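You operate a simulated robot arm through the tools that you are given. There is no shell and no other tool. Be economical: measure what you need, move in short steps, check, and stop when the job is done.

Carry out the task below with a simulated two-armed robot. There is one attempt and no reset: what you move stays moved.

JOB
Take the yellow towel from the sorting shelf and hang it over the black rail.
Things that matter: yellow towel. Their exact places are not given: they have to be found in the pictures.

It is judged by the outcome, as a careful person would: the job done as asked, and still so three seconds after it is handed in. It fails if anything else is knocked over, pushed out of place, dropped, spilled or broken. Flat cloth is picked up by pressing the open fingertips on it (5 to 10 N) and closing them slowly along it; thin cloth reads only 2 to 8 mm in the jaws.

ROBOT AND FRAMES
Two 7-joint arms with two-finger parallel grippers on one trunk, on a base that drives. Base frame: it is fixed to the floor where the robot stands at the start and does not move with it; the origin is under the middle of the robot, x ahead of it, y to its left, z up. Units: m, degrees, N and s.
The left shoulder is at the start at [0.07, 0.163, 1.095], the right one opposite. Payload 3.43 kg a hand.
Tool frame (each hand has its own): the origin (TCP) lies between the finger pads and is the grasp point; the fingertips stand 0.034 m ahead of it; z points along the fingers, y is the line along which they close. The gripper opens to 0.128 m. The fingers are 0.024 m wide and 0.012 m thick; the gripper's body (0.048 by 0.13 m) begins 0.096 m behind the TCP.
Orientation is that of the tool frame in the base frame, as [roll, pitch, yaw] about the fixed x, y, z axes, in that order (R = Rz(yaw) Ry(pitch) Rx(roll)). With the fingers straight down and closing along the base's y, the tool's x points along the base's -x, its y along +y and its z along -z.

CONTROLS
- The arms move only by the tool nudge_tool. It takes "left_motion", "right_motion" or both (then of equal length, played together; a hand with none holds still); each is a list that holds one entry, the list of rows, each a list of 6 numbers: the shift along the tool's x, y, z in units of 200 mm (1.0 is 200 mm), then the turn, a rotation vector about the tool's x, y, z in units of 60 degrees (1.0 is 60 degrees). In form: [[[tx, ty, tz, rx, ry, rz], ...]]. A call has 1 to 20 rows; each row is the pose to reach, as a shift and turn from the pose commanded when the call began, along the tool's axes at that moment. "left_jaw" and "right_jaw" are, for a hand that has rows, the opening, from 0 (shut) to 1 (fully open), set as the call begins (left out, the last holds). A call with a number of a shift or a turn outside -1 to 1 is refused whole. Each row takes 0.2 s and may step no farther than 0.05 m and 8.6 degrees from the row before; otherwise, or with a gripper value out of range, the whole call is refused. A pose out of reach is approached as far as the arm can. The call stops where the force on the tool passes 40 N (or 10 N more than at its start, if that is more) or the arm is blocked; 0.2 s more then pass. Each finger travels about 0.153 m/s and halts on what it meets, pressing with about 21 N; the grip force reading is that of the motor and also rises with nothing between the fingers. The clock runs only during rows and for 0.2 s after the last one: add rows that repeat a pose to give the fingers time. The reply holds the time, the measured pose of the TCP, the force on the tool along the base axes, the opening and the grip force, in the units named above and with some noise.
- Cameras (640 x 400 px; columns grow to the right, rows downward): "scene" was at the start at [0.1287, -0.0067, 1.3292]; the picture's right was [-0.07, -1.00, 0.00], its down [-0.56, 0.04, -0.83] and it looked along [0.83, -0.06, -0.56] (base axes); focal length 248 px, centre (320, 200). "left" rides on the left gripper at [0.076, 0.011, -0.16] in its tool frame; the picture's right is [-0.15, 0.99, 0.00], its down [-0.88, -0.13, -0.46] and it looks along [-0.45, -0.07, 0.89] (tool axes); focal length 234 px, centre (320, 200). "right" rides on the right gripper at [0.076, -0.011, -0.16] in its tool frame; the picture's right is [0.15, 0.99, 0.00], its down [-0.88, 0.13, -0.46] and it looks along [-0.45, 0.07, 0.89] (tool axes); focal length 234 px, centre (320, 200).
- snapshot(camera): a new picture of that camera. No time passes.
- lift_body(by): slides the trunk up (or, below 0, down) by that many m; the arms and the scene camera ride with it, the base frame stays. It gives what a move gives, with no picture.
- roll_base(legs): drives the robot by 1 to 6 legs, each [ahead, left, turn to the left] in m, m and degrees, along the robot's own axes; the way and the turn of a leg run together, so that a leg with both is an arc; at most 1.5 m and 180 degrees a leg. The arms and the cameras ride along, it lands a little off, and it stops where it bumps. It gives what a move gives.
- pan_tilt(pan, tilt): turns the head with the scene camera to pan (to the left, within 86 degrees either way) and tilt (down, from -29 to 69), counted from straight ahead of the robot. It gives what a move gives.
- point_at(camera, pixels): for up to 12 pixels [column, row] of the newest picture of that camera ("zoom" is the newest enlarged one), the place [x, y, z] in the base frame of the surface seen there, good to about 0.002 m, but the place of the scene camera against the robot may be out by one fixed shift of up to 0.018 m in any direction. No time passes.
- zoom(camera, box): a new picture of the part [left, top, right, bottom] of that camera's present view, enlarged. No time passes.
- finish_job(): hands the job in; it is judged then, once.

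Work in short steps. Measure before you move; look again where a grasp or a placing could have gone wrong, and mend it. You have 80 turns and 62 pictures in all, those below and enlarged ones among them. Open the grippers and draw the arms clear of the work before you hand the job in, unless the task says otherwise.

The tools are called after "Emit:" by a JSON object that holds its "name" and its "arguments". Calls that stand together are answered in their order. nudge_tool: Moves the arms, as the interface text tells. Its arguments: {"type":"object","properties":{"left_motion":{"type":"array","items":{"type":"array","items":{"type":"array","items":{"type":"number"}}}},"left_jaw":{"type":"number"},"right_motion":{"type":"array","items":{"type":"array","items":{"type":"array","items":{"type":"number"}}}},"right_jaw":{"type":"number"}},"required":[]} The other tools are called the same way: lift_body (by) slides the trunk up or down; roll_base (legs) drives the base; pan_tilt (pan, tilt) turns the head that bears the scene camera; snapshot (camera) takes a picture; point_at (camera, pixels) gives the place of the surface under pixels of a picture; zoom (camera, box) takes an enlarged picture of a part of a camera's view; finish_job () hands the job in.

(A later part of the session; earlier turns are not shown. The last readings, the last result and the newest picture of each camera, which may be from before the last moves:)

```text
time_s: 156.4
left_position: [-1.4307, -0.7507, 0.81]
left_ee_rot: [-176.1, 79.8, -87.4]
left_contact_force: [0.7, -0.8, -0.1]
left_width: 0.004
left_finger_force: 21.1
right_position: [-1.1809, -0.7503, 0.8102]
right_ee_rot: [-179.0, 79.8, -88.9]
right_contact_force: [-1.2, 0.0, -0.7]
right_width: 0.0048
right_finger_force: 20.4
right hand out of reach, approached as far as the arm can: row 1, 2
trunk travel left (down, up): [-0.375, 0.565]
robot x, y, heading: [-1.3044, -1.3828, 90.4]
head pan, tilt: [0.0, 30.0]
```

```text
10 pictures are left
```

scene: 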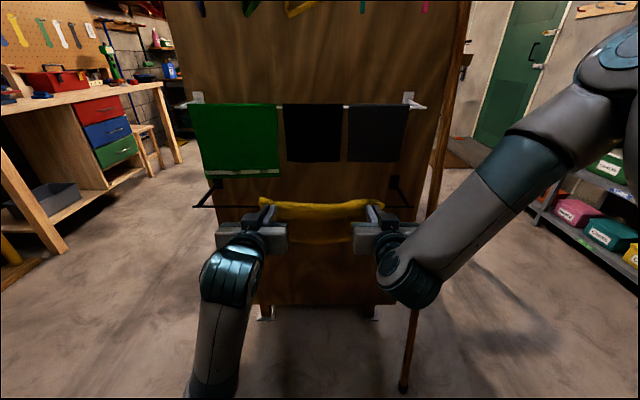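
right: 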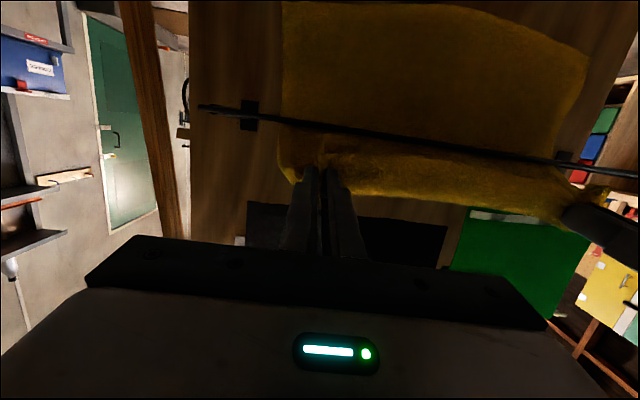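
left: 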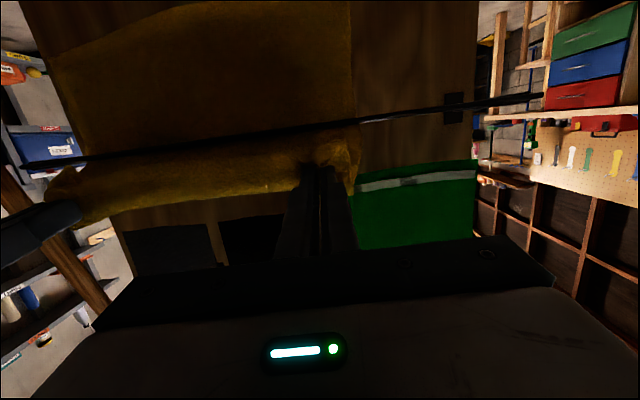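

The cloth goes over the rail and down behind it. I'll measure the tail's bottom edge near (450,6)-(585,50) in the right hand picture.

Emit:
{"name": "point_at", "arguments": {"camera": "right", "pixels": [[300, 8], [400, 8], [470, 14], [530, 28], [580, 55], [565, 120], [290, 100], [310, 165], [440, 190], [540, 205]]}}

```text
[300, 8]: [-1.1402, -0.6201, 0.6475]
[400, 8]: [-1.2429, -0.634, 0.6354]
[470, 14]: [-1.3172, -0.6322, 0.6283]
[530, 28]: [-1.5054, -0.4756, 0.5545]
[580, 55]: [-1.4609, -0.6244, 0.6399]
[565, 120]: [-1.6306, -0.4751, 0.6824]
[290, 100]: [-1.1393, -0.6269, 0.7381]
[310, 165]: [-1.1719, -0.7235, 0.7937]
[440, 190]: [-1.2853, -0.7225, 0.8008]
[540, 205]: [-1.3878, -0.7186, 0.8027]
```

About 0.13 m hangs behind the rail and about 0.12 m is in front, so it is balanced. I'll lower the hands in front of the rail so the held edge hangs down, then look.

Emit:
{"name": "nudge_tool", "arguments": {"left_motion": [[[0.105, 0, 0.07, 0, 0, 0], [0.21, 0, 0.14, 0, 0, 0], [0.315, 0, 0.21, 0, 0, 0], [0.42, 0, 0.28, 0, 0, 0], [0.523, 0, 0.346, 0, 0, 0], [0.523, 0, 0.346, 0, 0, 0]]], "right_motion": [[[0.105, 0, 0.07, 0, 0, 0], [0.21, 0, 0.14, 0, 0, 0], [0.315, 0, 0.21, 0, 0, 0], [0.42, 0, 0.28, 0, 0, 0], [0.523, 0, 0.346, 0, 0, 0], [0.523, 0, 0.346, 0, 0, 0]]]}}

Emit:
{"name": "snapshot", "arguments": {"camera": "scene"}}

```text
time_s: 157.8
left_position: [-1.4274, -0.7004, 0.696]
left_ee_rot: [-175.9, 79.7, -87.3]
left_contact_force: [-0.4, -0.1, 0.7]
left_width: 0.0036
left_finger_force: 21.0
right_position: [-1.2198, -0.706, 0.7159]
right_ee_rot: [-177.7, 78.9, -89.0]
right_contact_force: [0.1, 0.4, -0.2]
right_width: 0.0048
right_finger_force: 20.6
right hand out of reach, approached as far as the arm can: row 2, 3, 4, 5, 6
trunk travel left (down, up): [-0.375, 0.565]
robot x, y, heading: [-1.3089, -1.3807, 90.2]
head pan, tilt: [0.0, 30.0]
```

```text
9 pictures are left
```

scene: 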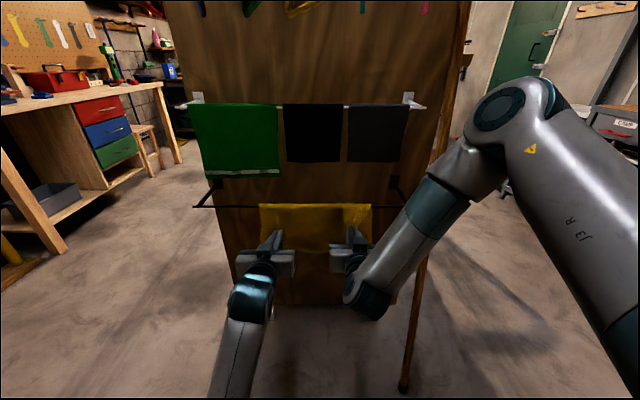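

The towel is draped, but the right hand strayed 4 cm inward at its reach limit. I'll try to move it back outward, slightly up.

Emit:
{"name": "nudge_tool", "arguments": {"right_motion": [[[-0.02, -0.05, 0, 0, 0, 0], [-0.03, -0.1, 0, 0, 0, 0], [-0.04, -0.15, 0, 0, 0, 0], [-0.04, -0.19, 0, 0, 0, 0], [-0.04, -0.19, 0, 0, 0, 0]]]}}

Emit:
{"name": "zoom", "arguments": {"camera": "scene", "box": [190, 150, 430, 300]}}

Emit:
{"name": "point_at", "arguments": {"camera": "zoom", "pixels": [[190, 150], [330, 148], [470, 150], [330, 200], [330, 240], [330, 265], [330, 280]]}}

```text
time_s: 159.0
left_position: [-1.4289, -0.7005, 0.696]
left_ee_rot: [-176.0, 79.8, -87.5]
left_contact_force: [-1.0, -0.1, 0.2]
left_width: 0.0037
left_finger_force: 20.2
right_position: [-1.209, -0.7096, 0.741]
right_ee_rot: [-178.1, 79.1, -89.0]
right_contact_force: [-0.1, -0.3, -0.4]
right_width: 0.0047
right_finger_force: 21.4
right hand out of reach, approached as far as the arm can: row 1, 2, 3, 4, 5
trunk travel left (down, up): [-0.375, 0.565]
robot x, y, heading: [-1.3072, -1.3797, 89.9]
head pan, tilt: [0.0, 30.0]
```

```text
2.67 times, centred on (310, 225) of scene
```

zoom: 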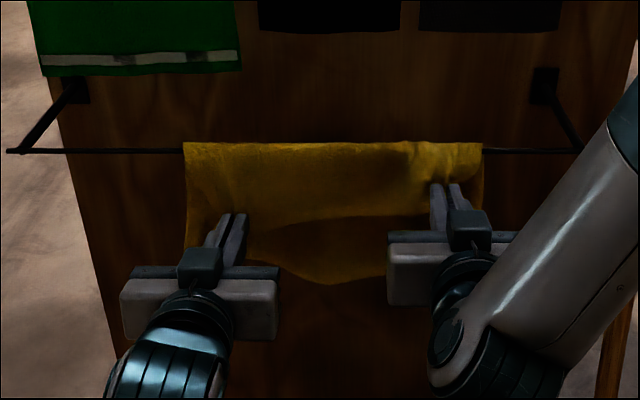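

```text
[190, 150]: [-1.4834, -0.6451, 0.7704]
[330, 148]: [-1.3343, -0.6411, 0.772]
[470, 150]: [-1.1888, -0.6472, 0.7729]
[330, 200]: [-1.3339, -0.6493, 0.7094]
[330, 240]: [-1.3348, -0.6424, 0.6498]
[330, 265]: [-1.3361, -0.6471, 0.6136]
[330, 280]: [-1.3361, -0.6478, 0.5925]
```

The towel straddles the rail nicely, with the front to z≈0.65 and the back to ≈0.60. I'll open both jaws in place, then look.

Emit:
{"name": "nudge_tool", "arguments": {"left_motion": [[[0, 0, 0, 0, 0, 0], [0, 0, 0, 0, 0, 0], [0, 0, 0, 0, 0, 0]]], "right_motion": [[[0, 0, 0, 0, 0, 0], [0, 0, 0, 0, 0, 0], [0, 0, 0, 0, 0, 0]]], "left_jaw": 0.35, "right_jaw": 0.35}}

Emit:
{"name": "zoom", "arguments": {"camera": "scene", "box": [190, 150, 430, 300]}}

```text
time_s: 159.8
left_position: [-1.4278, -0.7004, 0.696]
left_ee_rot: [-176.0, 79.7, -87.5]
left_contact_force: [0.1, 0.1, -0.1]
left_width: 0.0447
left_finger_force: 0.0
right_position: [-1.208, -0.7085, 0.7419]
right_ee_rot: [-178.1, 79.1, -89.0]
right_contact_force: [-0.5, 0.3, -0.1]
right_width: 0.0449
right_finger_force: 0.1
trunk travel left (down, up): [-0.375, 0.565]
robot x, y, heading: [-1.3065, -1.3789, 89.7]
head pan, tilt: [0.0, 30.0]
```

```text
2.67 times, centred on (310, 225) of scene
```

zoom: 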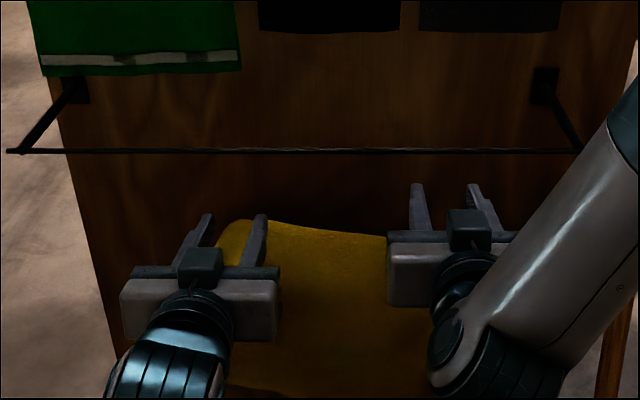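

The towel has slid off the rail: its back part was heavier. I'll withdraw the hands and see where it came to rest.

Emit:
{"name": "nudge_tool", "arguments": {"left_motion": [[[0, 0, -0.2, 0, 0, 0], [0, 0, -0.4, 0, 0, 0], [0, 0, -0.5, 0, 0, 0], [0, 0, -0.5, 0, 0, 0]]], "right_motion": [[[-0.05, 0, -0.2, 0, 0, 0], [-0.1, 0, -0.4, 0, 0, 0], [-0.1, 0, -0.5, 0, 0, 0], [-0.1, 0, -0.5, 0, 0, 0]]]}}

Emit:
{"name": "pan_tilt", "arguments": {"pan": 0, "tilt": 45}}

Emit:
{"name": "snapshot", "arguments": {"camera": "scene"}}

```text
time_s: 160.8
left_position: [-1.43, -0.7984, 0.7137]
left_ee_rot: [-176.2, 79.7, -87.5]
left_contact_force: [0.8, 0.6, -0.4]
left_width: 0.0446
left_finger_force: 0.1
right_position: [-1.2077, -0.8044, 0.7804]
right_ee_rot: [-179.3, 79.7, -88.9]
right_contact_force: [0.0, -0.2, -0.4]
right_width: 0.0447
right_finger_force: 0.1
trunk travel left (down, up): [-0.375, 0.565]
robot x, y, heading: [-1.3044, -1.3802, 90.2]
head pan, tilt: [0.0, 30.0]
```

```text
time_s: 161.6
left_position: [-1.4303, -0.7989, 0.7138]
left_ee_rot: [-176.0, 79.7, -87.4]
left_contact_force: [0.5, 0.1, 0.7]
left_width: 0.0446
left_finger_force: 0.0
right_position: [-1.2077, -0.8048, 0.7789]
right_ee_rot: [-179.2, 79.8, -89.0]
right_contact_force: [-0.1, 0.6, 0.0]
right_width: 0.0451
right_finger_force: 0.1
trunk travel left (down, up): [-0.375, 0.565]
robot x, y, heading: [-1.3092, -1.3789, 89.9]
head pan, tilt: [0.0, 45.0]
```

```text
6 pictures are left
```

scene: 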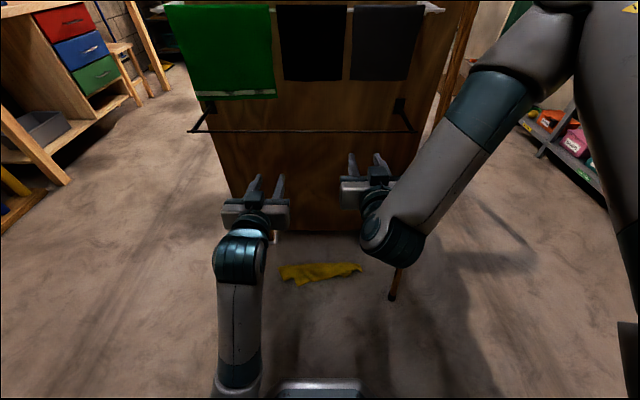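

The towel lies on the floor in a strip about (282-360, 262-287). I'll measure its outline carefully from this picture.

Emit:
{"name": "point_at", "arguments": {"camera": "scene", "pixels": [[283, 268], [284, 280], [297, 284], [300, 266], [310, 274], [320, 266], [320, 279], [335, 264], [338, 274], [350, 265], [360, 264], [360, 270]]}}

Emit:
{"name": "zoom", "arguments": {"camera": "scene", "box": [256, 240, 384, 320]}}

```text
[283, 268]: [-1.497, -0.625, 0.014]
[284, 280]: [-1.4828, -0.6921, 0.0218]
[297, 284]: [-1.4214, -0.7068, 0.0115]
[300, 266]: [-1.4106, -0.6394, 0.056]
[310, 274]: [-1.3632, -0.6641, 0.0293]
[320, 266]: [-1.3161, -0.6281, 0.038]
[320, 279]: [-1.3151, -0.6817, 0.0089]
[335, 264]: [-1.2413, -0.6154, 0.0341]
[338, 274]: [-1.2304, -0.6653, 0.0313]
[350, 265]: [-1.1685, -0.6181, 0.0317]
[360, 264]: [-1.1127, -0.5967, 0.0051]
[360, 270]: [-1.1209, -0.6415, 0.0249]
```

```text
5.00 times, centred on (320, 280) of scene
```

zoom: 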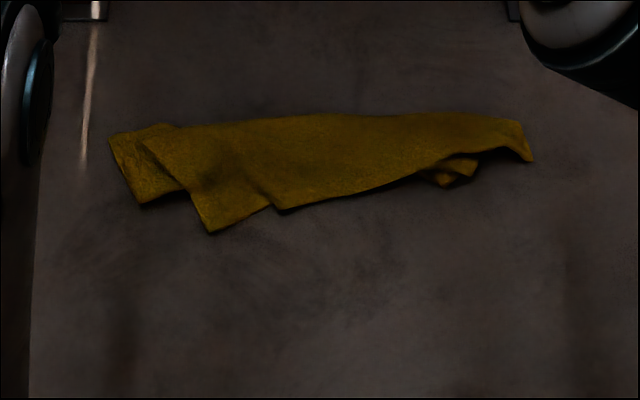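

The strip runs from x -1.50 to -1.11 at y≈-0.65 and its middle is near (-1.32, -0.65). I plan to grip the whole strip across its middle with the left hand and hang it with equal halves either side. First I'll pitch both hands down again and retract, with the right hand moving aside.

Emit:
{"name": "nudge_tool", "arguments": {"left_motion": [[[-0.05, 0, -0.06, 0, 0.12, 0], [-0.1, 0, -0.12, 0, 0.24, 0], [-0.15, 0, -0.18, 0, 0.36, 0], [-0.2, 0, -0.24, 0, 0.48, 0], [-0.25, 0, -0.3, 0, 0.58, 0]]], "right_motion": [[[0.01, 0, -0.05, 0, 0.12, 0], [0.02, 0, -0.1, 0, 0.24, 0], [0.03, 0, -0.15, 0, 0.36, 0], [0.04, 0, -0.2, 0, 0.48, 0], [0.044, 0, -0.246, 0, 0.58, 0]]]}}

Emit:
{"name": "nudge_tool", "arguments": {"left_motion": [[[0.02, 0, -0.02, 0, 0.125, 0], [0.05, 0, -0.05, 0, 0.25, 0], [0.07, 0, -0.07, 0, 0.375, 0], [0.1, 0, -0.1, 0, 0.5, 0], [0.12, 0, -0.12, 0, 0.625, 0], [0.14, 0, -0.14, 0, 0.75, 0], [0.14, 0, -0.14, 0, 0.75, 0]]], "right_motion": [[[0.02, -0.1, -0.02, 0, 0.125, 0], [0.05, -0.2, -0.05, 0, 0.25, 0], [0.07, -0.3, -0.07, 0, 0.375, 0], [0.1, -0.4, -0.1, 0, 0.5, 0], [0.12, -0.5, -0.12, 0, 0.625, 0], [0.14, -0.6, -0.14, 0, 0.75, 0], [0.14, -0.6, -0.14, 0, 0.75, 0]]]}}

```text
time_s: 162.6
left_position: [-1.4941, -0.812, 0.7216]
left_ee_rot: [166.0, 52.0, -97.7]
left_contact_force: [0.6, 0.1, 0.3]
left_width: 0.0445
left_finger_force: 0.0
left hand out of reach, approached as far as the arm can: row 2, 3, 4, 5
right_position: [-1.2082, -0.8432, 0.777]
right_ee_rot: [-179.6, 51.9, -89.6]
right_contact_force: [0.0, 0.6, -0.4]
right_width: 0.0446
right_finger_force: 0.1
right hand out of reach, approached as far as the arm can: row 1, 2, 3
trunk travel left (down, up): [-0.375, 0.565]
robot x, y, heading: [-1.3097, -1.3813, 90.0]
head pan, tilt: [0.0, 45.0]
stopped in row 5 (left hand): the arm was blocked; the commanded pose is now the measured one
```

```text
time_s: 163.1
left_position: [-1.5603, -0.8077, 0.7027]
left_ee_rot: [156.4, 43.1, -98.5]
left_contact_force: [0.5, 1.0, 0.2]
left_width: 0.0447
left_finger_force: 0.1
left hand out of reach, approached as far as the arm can: row 1, 2
right_position: [-1.1861, -0.8494, 0.7765]
right_ee_rot: [-179.7, 43.8, -89.6]
right_contact_force: [-0.5, -0.3, 0.1]
right_width: 0.0452
right_finger_force: 0.2
trunk travel left (down, up): [-0.375, 0.565]
robot x, y, heading: [-1.3089, -1.3812, 90.0]
head pan, tilt: [0.0, 45.0]
stopped in row 2 (left hand): the arm was blocked; the commanded pose is now the measured one
```

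The left arm is in an awkward elbow-low posture and blocks itself. I'll check from the last picture how low its forearm and elbow lie, before deciding which hand to use.

Emit:
{"name": "point_at", "arguments": {"camera": "scene", "pixels": [[242, 265], [238, 320], [236, 360], [234, 392], [320, 388], [400, 180], [500, 80], [560, 60]]}}

Emit:
{"name": "nudge_tool", "arguments": {"right_motion": [[[0, -0.05, -0.02, 0, 0.125, 0], [0.03, -0.1, -0.05, 0, 0.25, 0], [0.05, -0.15, -0.07, 0, 0.375, 0], [0.07, -0.2, -0.1, 0, 0.5, 0], [0.1, -0.25, -0.12, 0, 0.625, 0], [0.12, -0.3, -0.14, 0, 0.73, 0], [0.12, -0.3, -0.14, 0, 0.73, 0]]]}}

```text
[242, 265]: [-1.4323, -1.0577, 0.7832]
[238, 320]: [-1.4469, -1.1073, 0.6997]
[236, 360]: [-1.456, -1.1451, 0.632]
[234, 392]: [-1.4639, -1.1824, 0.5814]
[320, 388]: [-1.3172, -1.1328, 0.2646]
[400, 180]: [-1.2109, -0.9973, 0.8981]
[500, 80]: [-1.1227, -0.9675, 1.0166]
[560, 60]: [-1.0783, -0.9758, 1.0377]
```

```text
time_s: 164.7
left_position: [-1.5622, -0.8082, 0.7008]
left_ee_rot: [156.5, 43.0, -98.5]
left_contact_force: [-0.2, -0.9, -0.9]
left_width: 0.0446
left_finger_force: 0.1
right_position: [-1.1277, -0.8872, 0.781]
right_ee_rot: [-179.9, -0.2, -89.8]
right_contact_force: [0.3, 0.6, 0.3]
right_width: 0.0447
right_finger_force: 0.0
trunk travel left (down, up): [-0.375, 0.565]
robot x, y, heading: [-1.3105, -1.3838, 90.1]
head pan, tilt: [0.0, 45.0]
```

The right hand is upright and free, so it will do the work. I'll raise the left hand 0.2 m to bring its low elbow up before lowering the trunk.

Emit:
{"name": "nudge_tool", "arguments": {"left_motion": [[[-0.136, 0.059, -0.134, 0, 0, 0], [-0.273, 0.119, -0.267, 0, 0, 0], [-0.409, 0.178, -0.4, 0, 0, 0], [-0.546, 0.238, -0.534, 0, 0, 0], [-0.682, 0.297, -0.668, 0, 0, 0], [-0.682, 0.297, -0.668, 0, 0, 0]]]}}

```text
time_s: 166.1
left_position: [-1.5962, -0.7402, 0.8637]
left_ee_rot: [156.6, 43.1, -98.5]
left_contact_force: [-0.2, 0.8, 0.1]
left_width: 0.0449
left_finger_force: 0.1
left hand out of reach, approached as far as the arm can: row 2, 3, 4, 5, 6
right_position: [-1.1269, -0.8857, 0.7796]
right_ee_rot: [-179.7, 0.0, -89.8]
right_contact_force: [-0.5, 0.3, 0.6]
right_width: 0.045
right_finger_force: 0.0
trunk travel left (down, up): [-0.375, 0.565]
robot x, y, heading: [-1.3053, -1.3792, 90.3]
head pan, tilt: [0.0, 45.0]
```

The left hand moved up but stays in a strained posture near its limit. I'll try pitching it down gradually while pulling it back.

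Emit:
{"name": "nudge_tool", "arguments": {"left_motion": [[[0.05, 0.01, -0.05, 0, 0.12, 0], [0.1, 0.02, -0.1, 0, 0.24, 0], [0.15, 0.03, -0.14, 0, 0.36, 0], [0.2, 0.04, -0.19, 0, 0.48, 0], [0.25, 0.05, -0.23, 0, 0.6, 0], [0.29, 0.056, -0.27, 0, 0.7, 0], [0.29, 0.056, -0.27, 0, 0.7, 0]]]}}

Emit:
{"name": "snapshot", "arguments": {"camera": "scene"}}

```text
time_s: 167.7
left_position: [-1.6899, -0.78, 0.8611]
left_ee_rot: [163.1, 3.2, -83.1]
left_contact_force: [1.0, 0.3, -0.4]
left_width: 0.0447
left_finger_force: 0.0
left hand out of reach, approached as far as the arm can: row 1, 2, 3, 4, 5, 6, 7
right_position: [-1.1253, -0.8854, 0.78]
right_ee_rot: [-179.8, -0.2, -89.7]
right_contact_force: [-0.6, 0.1, 0.4]
right_width: 0.0448
right_finger_force: 0.0
trunk travel left (down, up): [-0.375, 0.565]
robot x, y, heading: [-1.304, -1.3798, 90.2]
head pan, tilt: [0.0, 45.0]
```

```text
4 pictures are left
```

scene: 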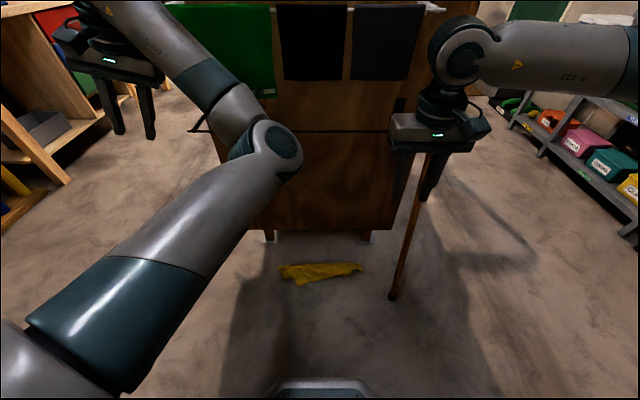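

The left arm's elbow now points inward in front of the body. I'll measure where that elbow is relative to the rail and the right arm's workspace.

Emit:
{"name": "point_at", "arguments": {"camera": "scene", "pixels": [[275, 145], [250, 170], [225, 85], [200, 60], [120, 290], [200, 220], [110, 60], [285, 150], [140, 120], [395, 290], [320, 272]]}}

```text
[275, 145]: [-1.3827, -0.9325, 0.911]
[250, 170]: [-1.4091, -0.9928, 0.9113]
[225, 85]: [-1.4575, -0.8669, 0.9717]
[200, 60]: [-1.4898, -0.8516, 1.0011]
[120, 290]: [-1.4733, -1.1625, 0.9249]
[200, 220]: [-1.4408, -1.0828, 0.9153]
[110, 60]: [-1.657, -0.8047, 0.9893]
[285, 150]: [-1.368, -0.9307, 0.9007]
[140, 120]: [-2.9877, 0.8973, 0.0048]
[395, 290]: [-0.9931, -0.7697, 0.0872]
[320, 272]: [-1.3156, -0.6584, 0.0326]
```

The left elbow (≈-1.38, -0.94, 0.85) can stay there if I shift the base left so the right hand works in its own zone. I'll shift 0.15 m left and 0.08 m ahead, lower the trunk, then turn the right hand 84° with jaws open.

Emit:
{"name": "roll_base", "arguments": {"legs": [[0, 0.15, 0], [0.08, 0, 0]]}}

Emit:
{"name": "lift_body", "arguments": {"by": -0.37}}

Emit:
{"name": "nudge_tool", "arguments": {"right_motion": [[[0, 0, 0, 0, 0, 0.13], [0, 0, 0, 0, 0, 0.26], [0, 0, 0, 0, 0, 0.39], [0, 0, 0, 0, 0, 0.52], [0, 0, 0, 0, 0, 0.65], [0, 0, 0, 0, 0, 0.75]]], "right_jaw": 1.0}}

Emit:
{"name": "nudge_tool", "arguments": {"right_motion": [[[0, 0, 0, 0, 0, 0.13], [0, 0, 0, 0, 0, 0.26], [0, 0, 0, 0, 0, 0.39], [0, 0, 0, 0, 0, 0.52], [0, 0, 0, 0, 0, 0.65], [0, 0, 0, 0, 0, 0.65]]]}}

```text
time_s: 169.7
left_position: [-1.8379, -0.6978, 0.8601]
left_ee_rot: [163.0, 3.2, -83.2]
left_contact_force: [-0.2, 0.5, 0.3]
left_width: 0.0448
left_finger_force: 0.0
right_position: [-1.2766, -0.8063, 0.7794]
right_ee_rot: [-179.7, -0.2, -89.8]
right_contact_force: [0.9, 0.5, -0.8]
right_width: 0.0449
right_finger_force: 0.1
trunk travel left (down, up): [-0.375, 0.565]
robot x, y, heading: [-1.458, -1.3022, 89.8]
head pan, tilt: [0.0, 45.0]
```

```text
time_s: 173.3
left_position: [-1.8391, -0.6981, 0.4912]
left_ee_rot: [163.0, 3.3, -83.2]
left_contact_force: [0.1, -0.1, -0.4]
left_width: 0.045
left_finger_force: 0.1
right_position: [-1.2774, -0.8071, 0.4103]
right_ee_rot: [-179.8, 0.0, -89.9]
right_contact_force: [0.2, -1.0, -0.3]
right_width: 0.0449
right_finger_force: 0.1
trunk travel left (down, up): [-0.005, 0.935]
robot x, y, heading: [-1.4587, -1.3006, 89.8]
head pan, tilt: [0.0, 45.0]
```

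```text
time_s: 174.7
left_position: [-1.8386, -0.6996, 0.4915]
left_ee_rot: [162.9, 3.3, -83.2]
left_contact_force: [0.3, 0.1, 0.0]
left_width: 0.0446
left_finger_force: 0.0
right_position: [-1.2758, -0.8075, 0.4093]
right_ee_rot: [-179.7, 0.1, -135.0]
right_contact_force: [0.1, 0.0, 0.2]
right_width: 0.1282
right_finger_force: 0.2
trunk travel left (down, up): [-0.005, 0.935]
robot x, y, heading: [-1.4583, -1.2981, 89.9]
head pan, tilt: [0.0, 45.0]
```

```text
time_s: 176.1
left_position: [-1.8384, -0.699, 0.4917]
left_ee_rot: [162.9, 3.3, -83.2]
left_contact_force: [-0.2, 0.5, 0.5]
left_width: 0.0447
left_finger_force: 0.1
right_position: [-1.2768, -0.8073, 0.4104]
right_ee_rot: [-179.9, 0.2, -174.0]
right_contact_force: [0.0, -0.8, 0.4]
right_width: 0.1282
right_finger_force: 0.1
trunk travel left (down, up): [-0.005, 0.935]
robot x, y, heading: [-1.4555, -1.2998, 90.1]
head pan, tilt: [0.0, 45.0]
```

The right hand is turned (yaw -174) and open. I'll lower it in front of the towel, then move it over the strip's middle at about (-1.33, -0.645).

Emit:
{"name": "nudge_tool", "arguments": {"right_motion": [[[0, 0, 0.15, 0, 0, 0], [0, 0, 0.3, 0, 0, 0], [0, 0, 0.45, 0, 0, 0], [0, 0, 0.6, 0, 0, 0], [0, 0, 0.75, 0, 0, 0]]]}}

Emit:
{"name": "nudge_tool", "arguments": {"right_motion": [[[0.036, 0.167, 0.1, 0, 0, 0], [0.072, 0.333, 0.2, 0, 0, 0], [0.107, 0.5, 0.3, 0, 0, 0], [0.143, 0.666, 0.4, 0, 0, 0], [0.179, 0.833, 0.5, 0, 0, 0], [0.179, 0.833, 0.5, 0, 0, 0]]]}}

Emit:
{"name": "snapshot", "arguments": {"camera": "right"}}

```text
time_s: 177.3
left_position: [-1.8389, -0.6998, 0.4908]
left_ee_rot: [163.0, 3.3, -83.1]
left_contact_force: [0.1, 0.1, 0.3]
left_width: 0.0446
left_finger_force: 0.0
right_position: [-1.2762, -0.8079, 0.2603]
right_ee_rot: [-180.0, 0.2, -173.9]
right_contact_force: [-1.2, 0.6, 0.5]
right_width: 0.1283
right_finger_force: 0.0
trunk travel left (down, up): [-0.005, 0.935]
robot x, y, heading: [-1.4549, -1.3026, 89.9]
head pan, tilt: [0.0, 45.0]
```

```text
time_s: 178.7
left_position: [-1.8399, -0.6994, 0.4914]
left_ee_rot: [162.9, 3.3, -83.2]
left_contact_force: [-0.1, -0.2, 0.3]
left_width: 0.0449
left_finger_force: 0.1
right_position: [-1.3296, -0.6463, 0.1593]
right_ee_rot: [-180.0, 0.2, -174.0]
right_contact_force: [-1.1, 0.3, 0.0]
right_width: 0.1279
right_finger_force: 0.0
trunk travel left (down, up): [-0.005, 0.935]
robot x, y, heading: [-1.4544, -1.3015, 89.6]
head pan, tilt: [0.0, 45.0]
```

```text
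3 pictures are left
```

right: 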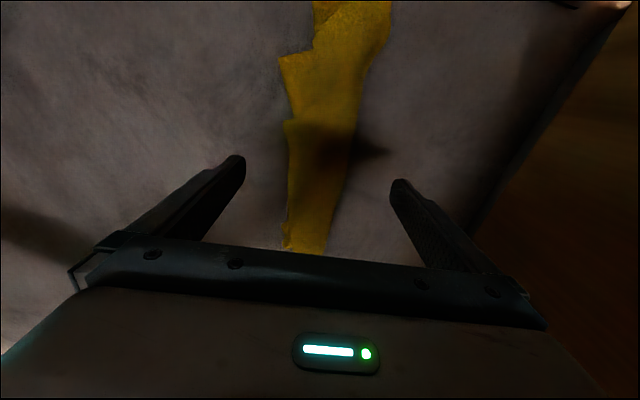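

The strip lies centred between the open fingers. I'll descend until the tips nearly touch the floor.

Emit:
{"name": "nudge_tool", "arguments": {"right_motion": [[[0, 0, 0.15, 0, 0, 0], [0, 0, 0.3, 0, 0, 0], [0, 0, 0.42, 0, 0, 0], [0, 0, 0.52, 0, 0, 0], [0, 0, 0.58, 0, 0, 0], [0, 0, 0.61, 0, 0, 0], [0, 0, 0.622, 0, 0, 0]]]}}

Emit:
{"name": "point_at", "arguments": {"camera": "right", "pixels": [[100, 100], [288, 125], [352, 125], [320, 125], [290, 245], [325, 245], [285, 60], [372, 60], [320, 8], [385, 10]]}}

```text
time_s: 180.3
left_position: [-1.8389, -0.6984, 0.4902]
left_ee_rot: [163.1, 3.3, -83.2]
left_contact_force: [-0.8, 0.4, -0.6]
left_width: 0.0447
left_finger_force: 0.1
right_position: [-1.3284, -0.6456, 0.036]
right_ee_rot: [-179.9, 0.3, -173.9]
right_contact_force: [0.0, 0.3, 0.4]
right_width: 0.1279
right_finger_force: 0.0
trunk travel left (down, up): [-0.005, 0.935]
robot x, y, heading: [-1.4579, -1.2995, 90.2]
head pan, tilt: [0.0, 45.0]
```

```text
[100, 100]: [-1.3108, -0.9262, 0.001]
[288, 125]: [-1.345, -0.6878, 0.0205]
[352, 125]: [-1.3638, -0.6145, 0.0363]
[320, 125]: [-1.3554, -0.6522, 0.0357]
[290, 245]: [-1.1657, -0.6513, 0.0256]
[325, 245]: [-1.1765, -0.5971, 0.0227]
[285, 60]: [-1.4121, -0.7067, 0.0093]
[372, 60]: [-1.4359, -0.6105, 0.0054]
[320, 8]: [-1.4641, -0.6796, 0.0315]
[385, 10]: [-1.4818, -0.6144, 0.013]
```

The tips are 2 mm above the floor and straddle the strip. I'll close the jaws in steps, then lift a little.

Emit:
{"name": "nudge_tool", "arguments": {"right_motion": [[[0, 0, 0, 0, 0, 0], [0, 0, 0, 0, 0, 0]]], "right_jaw": 0.6}}

Emit:
{"name": "nudge_tool", "arguments": {"right_motion": [[[0, 0, 0.003, 0, 0, 0], [0, 0, 0.003, 0, 0, 0]]], "right_jaw": 0.35}}

Emit:
{"name": "nudge_tool", "arguments": {"right_motion": [[[0, 0, 0, 0, 0, 0], [0, 0, 0, 0, 0, 0]]], "right_jaw": 0.18}}

Emit:
{"name": "nudge_tool", "arguments": {"right_motion": [[[0, 0, 0, 0, 0, 0], [0, 0, 0, 0, 0, 0], [0, 0, 0, 0, 0, 0], [0, 0, 0, 0, 0, 0]]], "right_jaw": 0}}

Emit:
{"name": "nudge_tool", "arguments": {"right_motion": [[[0, 0, -0.1, 0, 0, 0], [0, 0, -0.2, 0, 0, 0], [0, 0, -0.3, 0, 0, 0], [0, 0, -0.3, 0, 0, 0]]]}}

```text
time_s: 180.9
left_position: [-1.8391, -0.6984, 0.4907]
left_ee_rot: [163.0, 3.3, -83.2]
left_contact_force: [0.4, -0.2, -0.4]
left_width: 0.0447
left_finger_force: 0.1
right_position: [-1.3285, -0.6461, 0.0359]
right_ee_rot: [-179.8, 0.2, -173.9]
right_contact_force: [0.6, -0.6, 0.3]
right_width: 0.0768
right_finger_force: 0.1
trunk travel left (down, up): [-0.005, 0.935]
robot x, y, heading: [-1.4582, -1.3063, 89.8]
head pan, tilt: [0.0, 45.0]
```

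```text
time_s: 181.5
left_position: [-1.8388, -0.6994, 0.4924]
left_ee_rot: [162.9, 3.3, -83.3]
left_contact_force: [-0.6, 0.0, -0.6]
left_width: 0.045
left_finger_force: 0.2
right_position: [-1.3276, -0.6453, 0.0352]
right_ee_rot: [-179.9, 0.2, -173.9]
right_contact_force: [0.6, 0.3, 0.4]
right_width: 0.0451
right_finger_force: 0.4
trunk travel left (down, up): [-0.005, 0.935]
robot x, y, heading: [-1.4578, -1.3009, 90.0]
head pan, tilt: [0.0, 45.0]
```

```text
time_s: 182.1
left_position: [-1.8393, -0.6995, 0.4912]
left_ee_rot: [163.0, 3.3, -83.2]
left_contact_force: [-0.3, -0.9, 0.0]
left_width: 0.0449
left_finger_force: 0.0
right_position: [-1.3283, -0.6457, 0.0353]
right_ee_rot: [-179.9, 0.3, -173.9]
right_contact_force: [0.7, 0.6, 2.0]
right_width: 0.0189
right_finger_force: 5.1
trunk travel left (down, up): [-0.005, 0.935]
robot x, y, heading: [-1.4576, -1.3042, 90.3]
head pan, tilt: [0.0, 45.0]
```

```text
time_s: 183.1
left_position: [-1.8396, -0.6985, 0.49]
left_ee_rot: [163.1, 3.3, -83.1]
left_contact_force: [-0.5, 0.2, 0.1]
left_width: 0.0449
left_finger_force: 0.1
right_position: [-1.3282, -0.6447, 0.0346]
right_ee_rot: [-179.9, 0.2, -174.0]
right_contact_force: [0.2, 1.9, 2.1]
right_width: 0.0152
right_finger_force: 20.6
trunk travel left (down, up): [-0.005, 0.935]
robot x, y, heading: [-1.4581, -1.3032, 90.1]
head pan, tilt: [0.0, 45.0]
```

```text
time_s: 184.1
left_position: [-1.8401, -0.6989, 0.4919]
left_ee_rot: [162.9, 3.3, -83.2]
left_contact_force: [0.6, 1.2, 0.1]
left_width: 0.0449
left_finger_force: 0.1
right_position: [-1.3289, -0.6446, 0.0948]
right_ee_rot: [-179.9, 0.3, -174.0]
right_contact_force: [0.0, 0.8, -1.2]
right_width: 0.0148
right_finger_force: 20.8
trunk travel left (down, up): [-0.005, 0.935]
robot x, y, heading: [-1.4573, -1.3028, 90.1]
head pan, tilt: [0.0, 45.0]
```

The bundle is held at its middle (15 mm), but to hang it from the front under the upper cloths I need to hold it about a quarter in from its right end. It's still mostly on the floor, so I'll set it down, open, rise and look.

Emit:
{"name": "nudge_tool", "arguments": {"right_motion": [[[0, 0, 0.1, 0, 0, 0], [0, 0, 0.2, 0, 0, 0], [0, 0, 0.295, 0, 0, 0], [0, 0, 0.295, 0, 0, 0]]]}}

Emit:
{"name": "nudge_tool", "arguments": {"right_motion": [[[0, 0, 0, 0, 0, 0], [0, 0, 0, 0, 0, 0], [0, 0, 0, 0, 0, 0], [0, 0, 0, 0, 0, 0]]], "right_jaw": 1.0}}

Emit:
{"name": "nudge_tool", "arguments": {"right_motion": [[[-0.05, 0, -0.15, 0, 0, 0], [-0.15, 0, -0.3, 0, 0, 0], [-0.25, 0.01, -0.45, 0, 0, 0], [-0.35, 0.02, -0.6, 0, 0, 0], [-0.45, 0.03, -0.7, 0, 0, 0], [-0.49, 0.04, -0.75, 0, 0, 0], [-0.49, 0.04, -0.75, 0, 0, 0]]]}}

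Emit:
{"name": "snapshot", "arguments": {"camera": "right"}}

```text
time_s: 185.1
left_position: [-1.8386, -0.6991, 0.4919]
left_ee_rot: [163.1, 3.3, -83.2]
left_contact_force: [-0.4, 0.4, 0.2]
left_width: 0.0448
left_finger_force: 0.0
right_position: [-1.3277, -0.6446, 0.0364]
right_ee_rot: [-180.0, 0.2, -173.8]
right_contact_force: [1.0, 1.7, 3.5]
right_width: 0.0147
right_finger_force: 21.1
trunk travel left (down, up): [-0.005, 0.935]
robot x, y, heading: [-1.4581, -1.3017, 89.9]
head pan, tilt: [0.0, 45.0]
```

```text
time_s: 186.1
left_position: [-1.8391, -0.6981, 0.4904]
left_ee_rot: [163.0, 3.3, -83.1]
left_contact_force: [-0.2, -0.5, 0.0]
left_width: 0.0449
left_finger_force: 0.0
right_position: [-1.3288, -0.6466, 0.0359]
right_ee_rot: [-179.9, 0.3, -173.9]
right_contact_force: [0.2, 0.0, 0.4]
right_width: 0.128
right_finger_force: 0.1
trunk travel left (down, up): [-0.005, 0.935]
robot x, y, heading: [-1.4587, -1.2983, 89.9]
head pan, tilt: [0.0, 45.0]
```

```text
time_s: 187.7
left_position: [-1.8389, -0.6996, 0.4909]
left_ee_rot: [163.0, 3.4, -83.2]
left_contact_force: [0.3, 0.2, 0.2]
left_width: 0.0451
left_finger_force: 0.1
right_position: [-1.2309, -0.6262, 0.1857]
right_ee_rot: [-179.9, 0.1, -173.9]
right_contact_force: [0.3, -0.3, 0.6]
right_width: 0.1277
right_finger_force: 0.0
trunk travel left (down, up): [-0.005, 0.935]
robot x, y, heading: [-1.4556, -1.3023, 90.2]
head pan, tilt: [0.0, 45.0]
```

```text
2 pictures are left
```

right: 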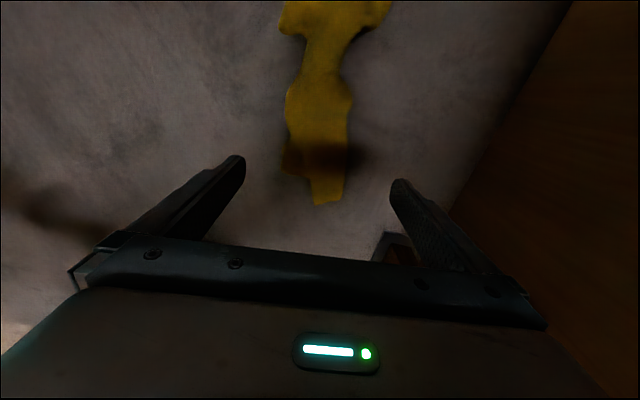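

I'll measure the strip's outline again from this picture, including its right end at (325,203) and its waist at (322,75).

Emit:
{"name": "point_at", "arguments": {"camera": "right", "pixels": [[325, 201], [343, 196], [290, 168], [345, 165], [290, 120], [348, 120], [290, 90], [350, 100], [322, 72], [285, 20], [380, 15], [330, 3]]}}

```text
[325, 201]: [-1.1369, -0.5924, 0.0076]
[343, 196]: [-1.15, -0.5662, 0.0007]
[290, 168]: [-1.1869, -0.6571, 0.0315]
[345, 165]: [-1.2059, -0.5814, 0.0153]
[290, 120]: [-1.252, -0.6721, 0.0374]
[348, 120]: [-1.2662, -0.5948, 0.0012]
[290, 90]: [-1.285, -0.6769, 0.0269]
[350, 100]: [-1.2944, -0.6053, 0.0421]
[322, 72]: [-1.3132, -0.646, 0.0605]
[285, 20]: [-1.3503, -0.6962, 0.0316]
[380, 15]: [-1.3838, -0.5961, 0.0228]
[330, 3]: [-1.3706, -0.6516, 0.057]
```

The right end is at x≈-1.135. I'll descend at (-1.243, -0.632), about 0.12 m of cloth from that end, and close in steps.

Emit:
{"name": "nudge_tool", "arguments": {"right_motion": [[[0.053, -0.025, 0.15, 0, 0, 0], [0.053, -0.025, 0.3, 0, 0, 0], [0.053, -0.025, 0.45, 0, 0, 0], [0.053, -0.025, 0.6, 0, 0, 0], [0.053, -0.025, 0.7, 0, 0, 0], [0.053, -0.025, 0.748, 0, 0, 0], [0.053, -0.025, 0.748, 0, 0, 0]]]}}

Emit:
{"name": "nudge_tool", "arguments": {"right_motion": [[[0, 0, 0, 0, 0, 0], [0, 0, 0, 0, 0, 0]]], "right_jaw": 0.6}}

Emit:
{"name": "nudge_tool", "arguments": {"right_motion": [[[0, 0, 0.002, 0, 0, 0], [0, 0, 0.002, 0, 0, 0]]], "right_jaw": 0.35}}

Emit:
{"name": "nudge_tool", "arguments": {"right_motion": [[[0, 0, 0, 0, 0, 0], [0, 0, 0, 0, 0, 0]]], "right_jaw": 0.18}}

Emit:
{"name": "nudge_tool", "arguments": {"right_motion": [[[0, 0, 0, 0, 0, 0], [0, 0, 0, 0, 0, 0], [0, 0, 0, 0, 0, 0], [0, 0, 0, 0, 0, 0]]], "right_jaw": 0}}

Emit:
{"name": "nudge_tool", "arguments": {"right_motion": [[[0, -0.05, -0.15, 0, 0, 0], [0, -0.15, -0.3, 0, 0, 0], [0, -0.3, -0.42, 0, 0, 0], [0, -0.45, -0.55, 0, 0, 0], [0, -0.6, -0.68, 0, 0, 0], [0, -0.75, -0.8, 0, 0, 0], [0, -0.9, -0.9, 0, 0, 0], [0, -0.9, -1.0, 0, 0, 0], [0, -0.9, -1.0, 0, 0, 0]]]}}

```text
time_s: 189.3
left_position: [-1.8402, -0.6979, 0.4901]
left_ee_rot: [163.0, 3.4, -83.2]
left_contact_force: [0.4, -0.9, -0.7]
left_width: 0.0446
left_finger_force: 0.1
right_position: [-1.2404, -0.6325, 0.0349]
right_ee_rot: [-179.9, 0.2, -174.0]
right_contact_force: [-0.4, 0.1, -0.2]
right_width: 0.1281
right_finger_force: 0.1
trunk travel left (down, up): [-0.005, 0.935]
robot x, y, heading: [-1.458, -1.3005, 90.0]
head pan, tilt: [0.0, 45.0]
```

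```text
time_s: 189.9
left_position: [-1.8396, -0.698, 0.4916]
left_ee_rot: [163.1, 3.4, -83.2]
left_contact_force: [0.5, -0.3, -0.2]
left_width: 0.0448
left_finger_force: 0.0
right_position: [-1.2424, -0.633, 0.0352]
right_ee_rot: [180.0, 0.3, -174.0]
right_contact_force: [0.4, -0.7, -0.7]
right_width: 0.077
right_finger_force: 0.1
trunk travel left (down, up): [-0.005, 0.935]
robot x, y, heading: [-1.4583, -1.3017, 90.1]
head pan, tilt: [0.0, 45.0]
```

```text
time_s: 190.5
left_position: [-1.8393, -0.6986, 0.491]
left_ee_rot: [163.0, 3.3, -83.2]
left_contact_force: [0.3, -1.1, 0.4]
left_width: 0.0448
left_finger_force: 0.1
right_position: [-1.2416, -0.6325, 0.0353]
right_ee_rot: [-179.9, 0.2, -173.9]
right_contact_force: [-0.1, 0.2, -0.6]
right_width: 0.0448
right_finger_force: 0.0
trunk travel left (down, up): [-0.005, 0.935]
robot x, y, heading: [-1.4597, -1.3014, 89.8]
head pan, tilt: [0.0, 45.0]
```

```text
time_s: 191.1
left_position: [-1.8401, -0.6986, 0.4921]
left_ee_rot: [163.0, 3.3, -83.2]
left_contact_force: [0.4, -0.1, 0.6]
left_width: 0.045
left_finger_force: 0.1
right_position: [-1.2418, -0.6317, 0.0371]
right_ee_rot: [-179.9, 0.3, -173.9]
right_contact_force: [-0.6, 0.4, 0.6]
right_width: 0.0189
right_finger_force: 4.8
trunk travel left (down, up): [-0.005, 0.935]
robot x, y, heading: [-1.4587, -1.2999, 90.2]
head pan, tilt: [0.0, 45.0]
```

```text
time_s: 192.1
left_position: [-1.8401, -0.6991, 0.4908]
left_ee_rot: [163.0, 3.3, -83.2]
left_contact_force: [-0.4, 0.4, 0.2]
left_width: 0.045
left_finger_force: 0.1
right_position: [-1.2414, -0.633, 0.0365]
right_ee_rot: [-179.9, 0.2, -173.9]
right_contact_force: [-0.4, -0.8, 1.0]
right_width: 0.0148
right_finger_force: 21.0
trunk travel left (down, up): [-0.005, 0.935]
robot x, y, heading: [-1.4588, -1.3013, 90.0]
head pan, tilt: [0.0, 45.0]
```

```text
time_s: 194.1
left_position: [-1.8397, -0.6993, 0.4913]
left_ee_rot: [163.0, 3.3, -83.2]
left_contact_force: [0.8, -0.2, -0.5]
left_width: 0.0448
left_finger_force: 0.0
right_position: [-1.2232, -0.8122, 0.2362]
right_ee_rot: [-180.0, 0.2, -173.9]
right_contact_force: [0.7, 0.3, -0.2]
right_width: 0.0149
right_finger_force: 20.5
trunk travel left (down, up): [-0.005, 0.935]
robot x, y, heading: [-1.4582, -1.299, 90.0]
head pan, tilt: [0.0, 45.0]
```

It's gripped (15 mm). I'll raise the hand 0.18 m, turn it back to closing along the rail, and raise the trunk.

Emit:
{"name": "nudge_tool", "arguments": {"right_motion": [[[0, 0, -0.18, 0, 0, 0], [0, 0, -0.36, 0, 0, 0], [0, 0, -0.54, 0, 0, 0], [0, 0, -0.72, 0, 0, 0], [0, 0, -0.9, 0, 0, 0]]]}}

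Emit:
{"name": "nudge_tool", "arguments": {"right_motion": [[[0, 0, 0, 0, 0, -0.13], [0, 0, 0, 0, 0, -0.26], [0, 0, 0, 0, 0, -0.39], [0, 0, 0, 0, 0, -0.52], [0, 0, 0, 0, 0, -0.65], [0, 0, 0, 0, 0, -0.75]]]}}

Emit:
{"name": "nudge_tool", "arguments": {"right_motion": [[[0, 0, 0, 0, 0, -0.13], [0, 0, 0, 0, 0, -0.26], [0, 0, 0, 0, 0, -0.39], [0, 0, 0, 0, 0, -0.52], [0, 0, 0, 0, 0, -0.65]]]}}

Emit:
{"name": "roll_base", "arguments": {"legs": [[-0.08, 0, 0]]}}

Emit:
{"name": "lift_body", "arguments": {"by": 0.39}}

```text
time_s: 195.3
left_position: [-1.8388, -0.6996, 0.4914]
left_ee_rot: [163.0, 3.3, -83.2]
left_contact_force: [-0.3, 0.2, -0.1]
left_width: 0.0446
left_finger_force: 0.1
right_position: [-1.2244, -0.813, 0.4153]
right_ee_rot: [-179.8, 0.2, -173.9]
right_contact_force: [0.3, 0.0, -0.1]
right_width: 0.0147
right_finger_force: 21.1
trunk travel left (down, up): [-0.005, 0.935]
robot x, y, heading: [-1.4567, -1.3007, 89.8]
head pan, tilt: [0.0, 45.0]
```

```text
time_s: 196.7
left_position: [-1.839, -0.6982, 0.4902]
left_ee_rot: [162.9, 3.2, -83.2]
left_contact_force: [-0.7, 0.8, 0.2]
left_width: 0.0448
left_finger_force: 0.1
right_position: [-1.2238, -0.8127, 0.4153]
right_ee_rot: [-179.9, 0.1, -128.8]
right_contact_force: [-0.8, 0.2, -0.2]
right_width: 0.0138
right_finger_force: 21.0
trunk travel left (down, up): [-0.005, 0.935]
robot x, y, heading: [-1.4582, -1.3005, 89.9]
head pan, tilt: [0.0, 45.0]
```

```text
time_s: 197.9
left_position: [-1.8388, -0.699, 0.4902]
left_ee_rot: [163.0, 3.4, -83.2]
left_contact_force: [0.5, 0.3, -0.1]
left_width: 0.0448
left_finger_force: 0.1
right_position: [-1.2235, -0.8125, 0.4163]
right_ee_rot: [-179.8, -0.1, -89.8]
right_contact_force: [-1.0, 1.0, -1.0]
right_width: 0.0134
right_finger_force: 21.3
trunk travel left (down, up): [-0.005, 0.935]
robot x, y, heading: [-1.4569, -1.2988, 90.0]
head pan, tilt: [0.0, 45.0]
```

```text
time_s: 198.9
left_position: [-1.8394, -0.7789, 0.4905]
left_ee_rot: [163.0, 3.3, -83.3]
left_contact_force: [-0.6, 0.3, 0.5]
left_width: 0.0448
left_finger_force: 0.0
right_position: [-1.2232, -0.892, 0.4149]
right_ee_rot: [-179.9, -0.1, -90.0]
right_contact_force: [-0.8, -0.3, -1.5]
right_width: 0.013
right_finger_force: 21.2
trunk travel left (down, up): [-0.005, 0.935]
robot x, y, heading: [-1.4545, -1.3812, 89.7]
head pan, tilt: [0.0, 45.0]
```

```text
time_s: 202.7
left_position: [-1.8397, -0.78, 0.8815]
left_ee_rot: [163.0, 3.3, -83.2]
left_contact_force: [-0.2, -0.4, 0.0]
left_width: 0.0446
left_finger_force: 0.0
right_position: [-1.2237, -0.8911, 0.8064]
right_ee_rot: [-179.8, -0.2, -89.9]
right_contact_force: [0.2, -1.1, -0.9]
right_width: 0.0131
right_finger_force: 20.9
trunk travel left (down, up): [-0.395, 0.545]
robot x, y, heading: [-1.4594, -1.3814, 90.1]
head pan, tilt: [0.0, 45.0]
```

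Right hand is upright with the towel at z 0.806. I'll pitch it forward in two stages, up to 75°, while approaching y≈-0.75.

Emit:
{"name": "nudge_tool", "arguments": {"right_motion": [[[-0.065, 0, -0.01, 0, -0.125, 0], [-0.13, 0, -0.02, 0, -0.25, 0], [-0.2, 0, -0.03, 0, -0.375, 0], [-0.26, 0, -0.05, 0, -0.5, 0], [-0.33, 0, -0.06, 0, -0.625, 0], [-0.4, 0, -0.075, 0, -0.75, 0], [-0.4, 0, -0.075, 0, -0.75, 0]]]}}

Emit:
{"name": "nudge_tool", "arguments": {"right_motion": [[[-0.042, 0, 0.042, 0, -0.1, 0], [-0.084, 0, 0.084, 0, -0.2, 0], [-0.126, 0, 0.126, 0, -0.3, 0], [-0.168, 0, 0.168, 0, -0.4, 0], [-0.21, 0, 0.21, 0, -0.5, 0], [-0.21, 0, 0.21, 0, -0.5, 0]]]}}

```text
time_s: 204.3
left_position: [-1.8396, -0.7789, 0.8806]
left_ee_rot: [163.0, 3.3, -83.2]
left_contact_force: [0.1, 0.1, -0.4]
left_width: 0.0447
left_finger_force: 0.0
right_position: [-1.2239, -0.8132, 0.8195]
right_ee_rot: [-179.7, 44.9, -89.7]
right_contact_force: [-0.4, -0.1, -0.1]
right_width: 0.0128
right_finger_force: 20.5
trunk travel left (down, up): [-0.395, 0.545]
robot x, y, heading: [-1.4586, -1.3808, 89.7]
head pan, tilt: [0.0, 45.0]
```

```text
time_s: 205.7
left_position: [-1.8399, -0.7795, 0.8803]
left_ee_rot: [163.0, 3.3, -83.2]
left_contact_force: [-0.2, 0.4, 0.0]
left_width: 0.0448
left_finger_force: 0.2
right_position: [-1.2082, -0.7589, 0.8256]
right_ee_rot: [-179.5, 71.5, -89.4]
right_contact_force: [-0.6, 0.7, -0.7]
right_width: 0.0133
right_finger_force: 20.7
right hand out of reach, approached as far as the arm can: row 5, 6
trunk travel left (down, up): [-0.395, 0.545]
robot x, y, heading: [-1.4552, -1.3819, 90.0]
head pan, tilt: [0.0, 45.0]
```

The hand is pitched 71° just before the rail. I'll advance over the rail to y≈-0.54 in two moves, keeping z≈0.82.

Emit:
{"name": "nudge_tool", "arguments": {"right_motion": [[[-0.031, 0, 0.115, 0, 0, 0], [-0.062, 0, 0.23, 0, 0, 0], [-0.092, 0, 0.344, 0, 0, 0], [-0.123, 0, 0.459, 0, 0, 0], [-0.154, 0, 0.574, 0, 0, 0], [-0.185, 0, 0.689, 0, 0, 0], [-0.215, 0, 0.803, 0, 0, 0], [-0.246, 0, 0.918, 0, 0, 0], [-0.246, 0, 0.918, 0, 0, 0]]]}}

Emit:
{"name": "nudge_tool", "arguments": {"right_motion": [[[-0.016, 0, 0.06, 0, 0, 0], [-0.032, 0, 0.12, 0, 0, 0], [-0.032, 0, 0.12, 0, 0, 0], [-0.032, 0, 0.12, 0, 0, 0]]]}}

```text
time_s: 207.7
left_position: [-1.8404, -0.78, 0.8821]
left_ee_rot: [163.1, 3.3, -83.2]
left_contact_force: [0.2, 0.3, -0.5]
left_width: 0.0449
left_finger_force: 0.2
right_position: [-1.2092, -0.5693, 0.8144]
right_ee_rot: [-179.5, 71.6, -89.4]
right_contact_force: [0.6, 0.4, -0.2]
right_width: 0.013
right_finger_force: 20.6
trunk travel left (down, up): [-0.395, 0.545]
robot x, y, heading: [-1.4578, -1.3761, 90.0]
head pan, tilt: [0.0, 45.0]
```

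```text
time_s: 208.7
left_position: [-1.8391, -0.7788, 0.881]
left_ee_rot: [163.0, 3.2, -83.1]
left_contact_force: [-0.4, -1.0, 0.2]
left_width: 0.0446
left_finger_force: 0.0
right_position: [-1.2088, -0.5448, 0.8118]
right_ee_rot: [-179.5, 71.4, -89.3]
right_contact_force: [0.1, -0.3, 0.0]
right_width: 0.0132
right_finger_force: 20.7
trunk travel left (down, up): [-0.395, 0.545]
robot x, y, heading: [-1.4608, -1.3823, 90.2]
head pan, tilt: [0.0, 45.0]
```

I'm 0.094 m past the rail with no contact force. I'll go 12 mm further so the short end clears, then lower and tilt the fingertips down behind the rail, and look.

Emit:
{"name": "nudge_tool", "arguments": {"right_motion": [[[-0.019, 0, 0.057, 0, 0, 0], [-0.019, 0, 0.057, 0, 0, 0], [0.06, 0, 0.05, 0, 0.07, 0], [0.145, 0, 0.042, 0, 0.14, 0], [0.23, 0, 0.034, 0, 0.21, 0], [0.315, 0, 0.026, 0, 0.28, 0], [0.4, 0, 0.018, 0, 0.358, 0], [0.4, 0, 0.018, 0, 0.358, 0]]]}}

Emit:
{"name": "pan_tilt", "arguments": {"pan": -12, "tilt": 30}}

Emit:
{"name": "zoom", "arguments": {"camera": "scene", "box": [240, 120, 480, 270]}}

```text
time_s: 210.5
left_position: [-1.8388, -0.7803, 0.8808]
left_ee_rot: [163.0, 3.3, -83.2]
left_contact_force: [0.1, -0.3, 0.5]
left_width: 0.0452
left_finger_force: 0.1
right_position: [-1.2089, -0.5666, 0.737]
right_ee_rot: [-179.7, 50.1, -89.7]
right_contact_force: [0.4, 3.4, 7.4]
right_width: 0.0131
right_finger_force: 21.0
trunk travel left (down, up): [-0.395, 0.545]
robot x, y, heading: [-1.4563, -1.3808, 90.1]
head pan, tilt: [0.0, 45.0]
```

```text
time_s: 211.3
left_position: [-1.8386, -0.7794, 0.8815]
left_ee_rot: [163.1, 3.3, -83.2]
left_contact_force: [-0.5, -0.1, -0.1]
left_width: 0.0447
left_finger_force: 0.1
right_position: [-1.2092, -0.5678, 0.7357]
right_ee_rot: [-179.7, 50.1, -89.6]
right_contact_force: [0.4, 5.7, 11.3]
right_width: 0.0128
right_finger_force: 20.7
trunk travel left (down, up): [-0.395, 0.545]
robot x, y, heading: [-1.4557, -1.382, 89.7]
head pan, tilt: [-12.0, 30.0]
```

```text
2.67 times, centred on (360, 195) of scene
```

zoom: 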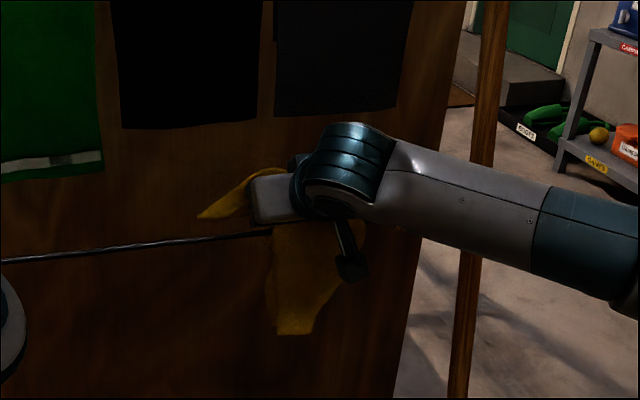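

The gripper presses on the rail (11 N up), and the short end droops left at zoom (225,200) while the tail hangs in front at (295,330). I'll measure both.

Emit:
{"name": "point_at", "arguments": {"camera": "zoom", "pixels": [[203, 216], [225, 203], [250, 185], [280, 172], [300, 330], [300, 280], [340, 240], [290, 240], [200, 240], [345, 270], [310, 165], [330, 300]]}}

Emit:
{"name": "nudge_tool", "arguments": {"right_motion": [[[-0.032, 0, -0.038, 0, 0, 0], [-0.032, 0, -0.038, 0, 0, 0]]]}}

```text
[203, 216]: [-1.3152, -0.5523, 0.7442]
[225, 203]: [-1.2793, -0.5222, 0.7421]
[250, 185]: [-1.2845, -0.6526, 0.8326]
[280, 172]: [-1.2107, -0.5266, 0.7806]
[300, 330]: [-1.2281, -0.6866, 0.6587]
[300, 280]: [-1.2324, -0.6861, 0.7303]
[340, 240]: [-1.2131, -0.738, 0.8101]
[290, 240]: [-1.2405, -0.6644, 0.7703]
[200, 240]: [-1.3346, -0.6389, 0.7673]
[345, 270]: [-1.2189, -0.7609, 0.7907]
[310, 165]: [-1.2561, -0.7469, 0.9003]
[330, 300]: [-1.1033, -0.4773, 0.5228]
```

```text
time_s: 211.9
left_position: [-1.8391, -0.779, 0.8806]
left_ee_rot: [163.0, 3.1, -83.2]
left_contact_force: [-0.8, 0.1, 1.0]
left_width: 0.0449
left_finger_force: 0.1
right_position: [-1.2093, -0.5683, 0.7443]
right_ee_rot: [-179.8, 49.8, -89.6]
right_contact_force: [0.1, 0.9, 0.6]
right_width: 0.0129
right_finger_force: 20.8
trunk travel left (down, up): [-0.395, 0.545]
robot x, y, heading: [-1.4582, -1.3787, 89.8]
head pan, tilt: [-12.0, 30.0]
```

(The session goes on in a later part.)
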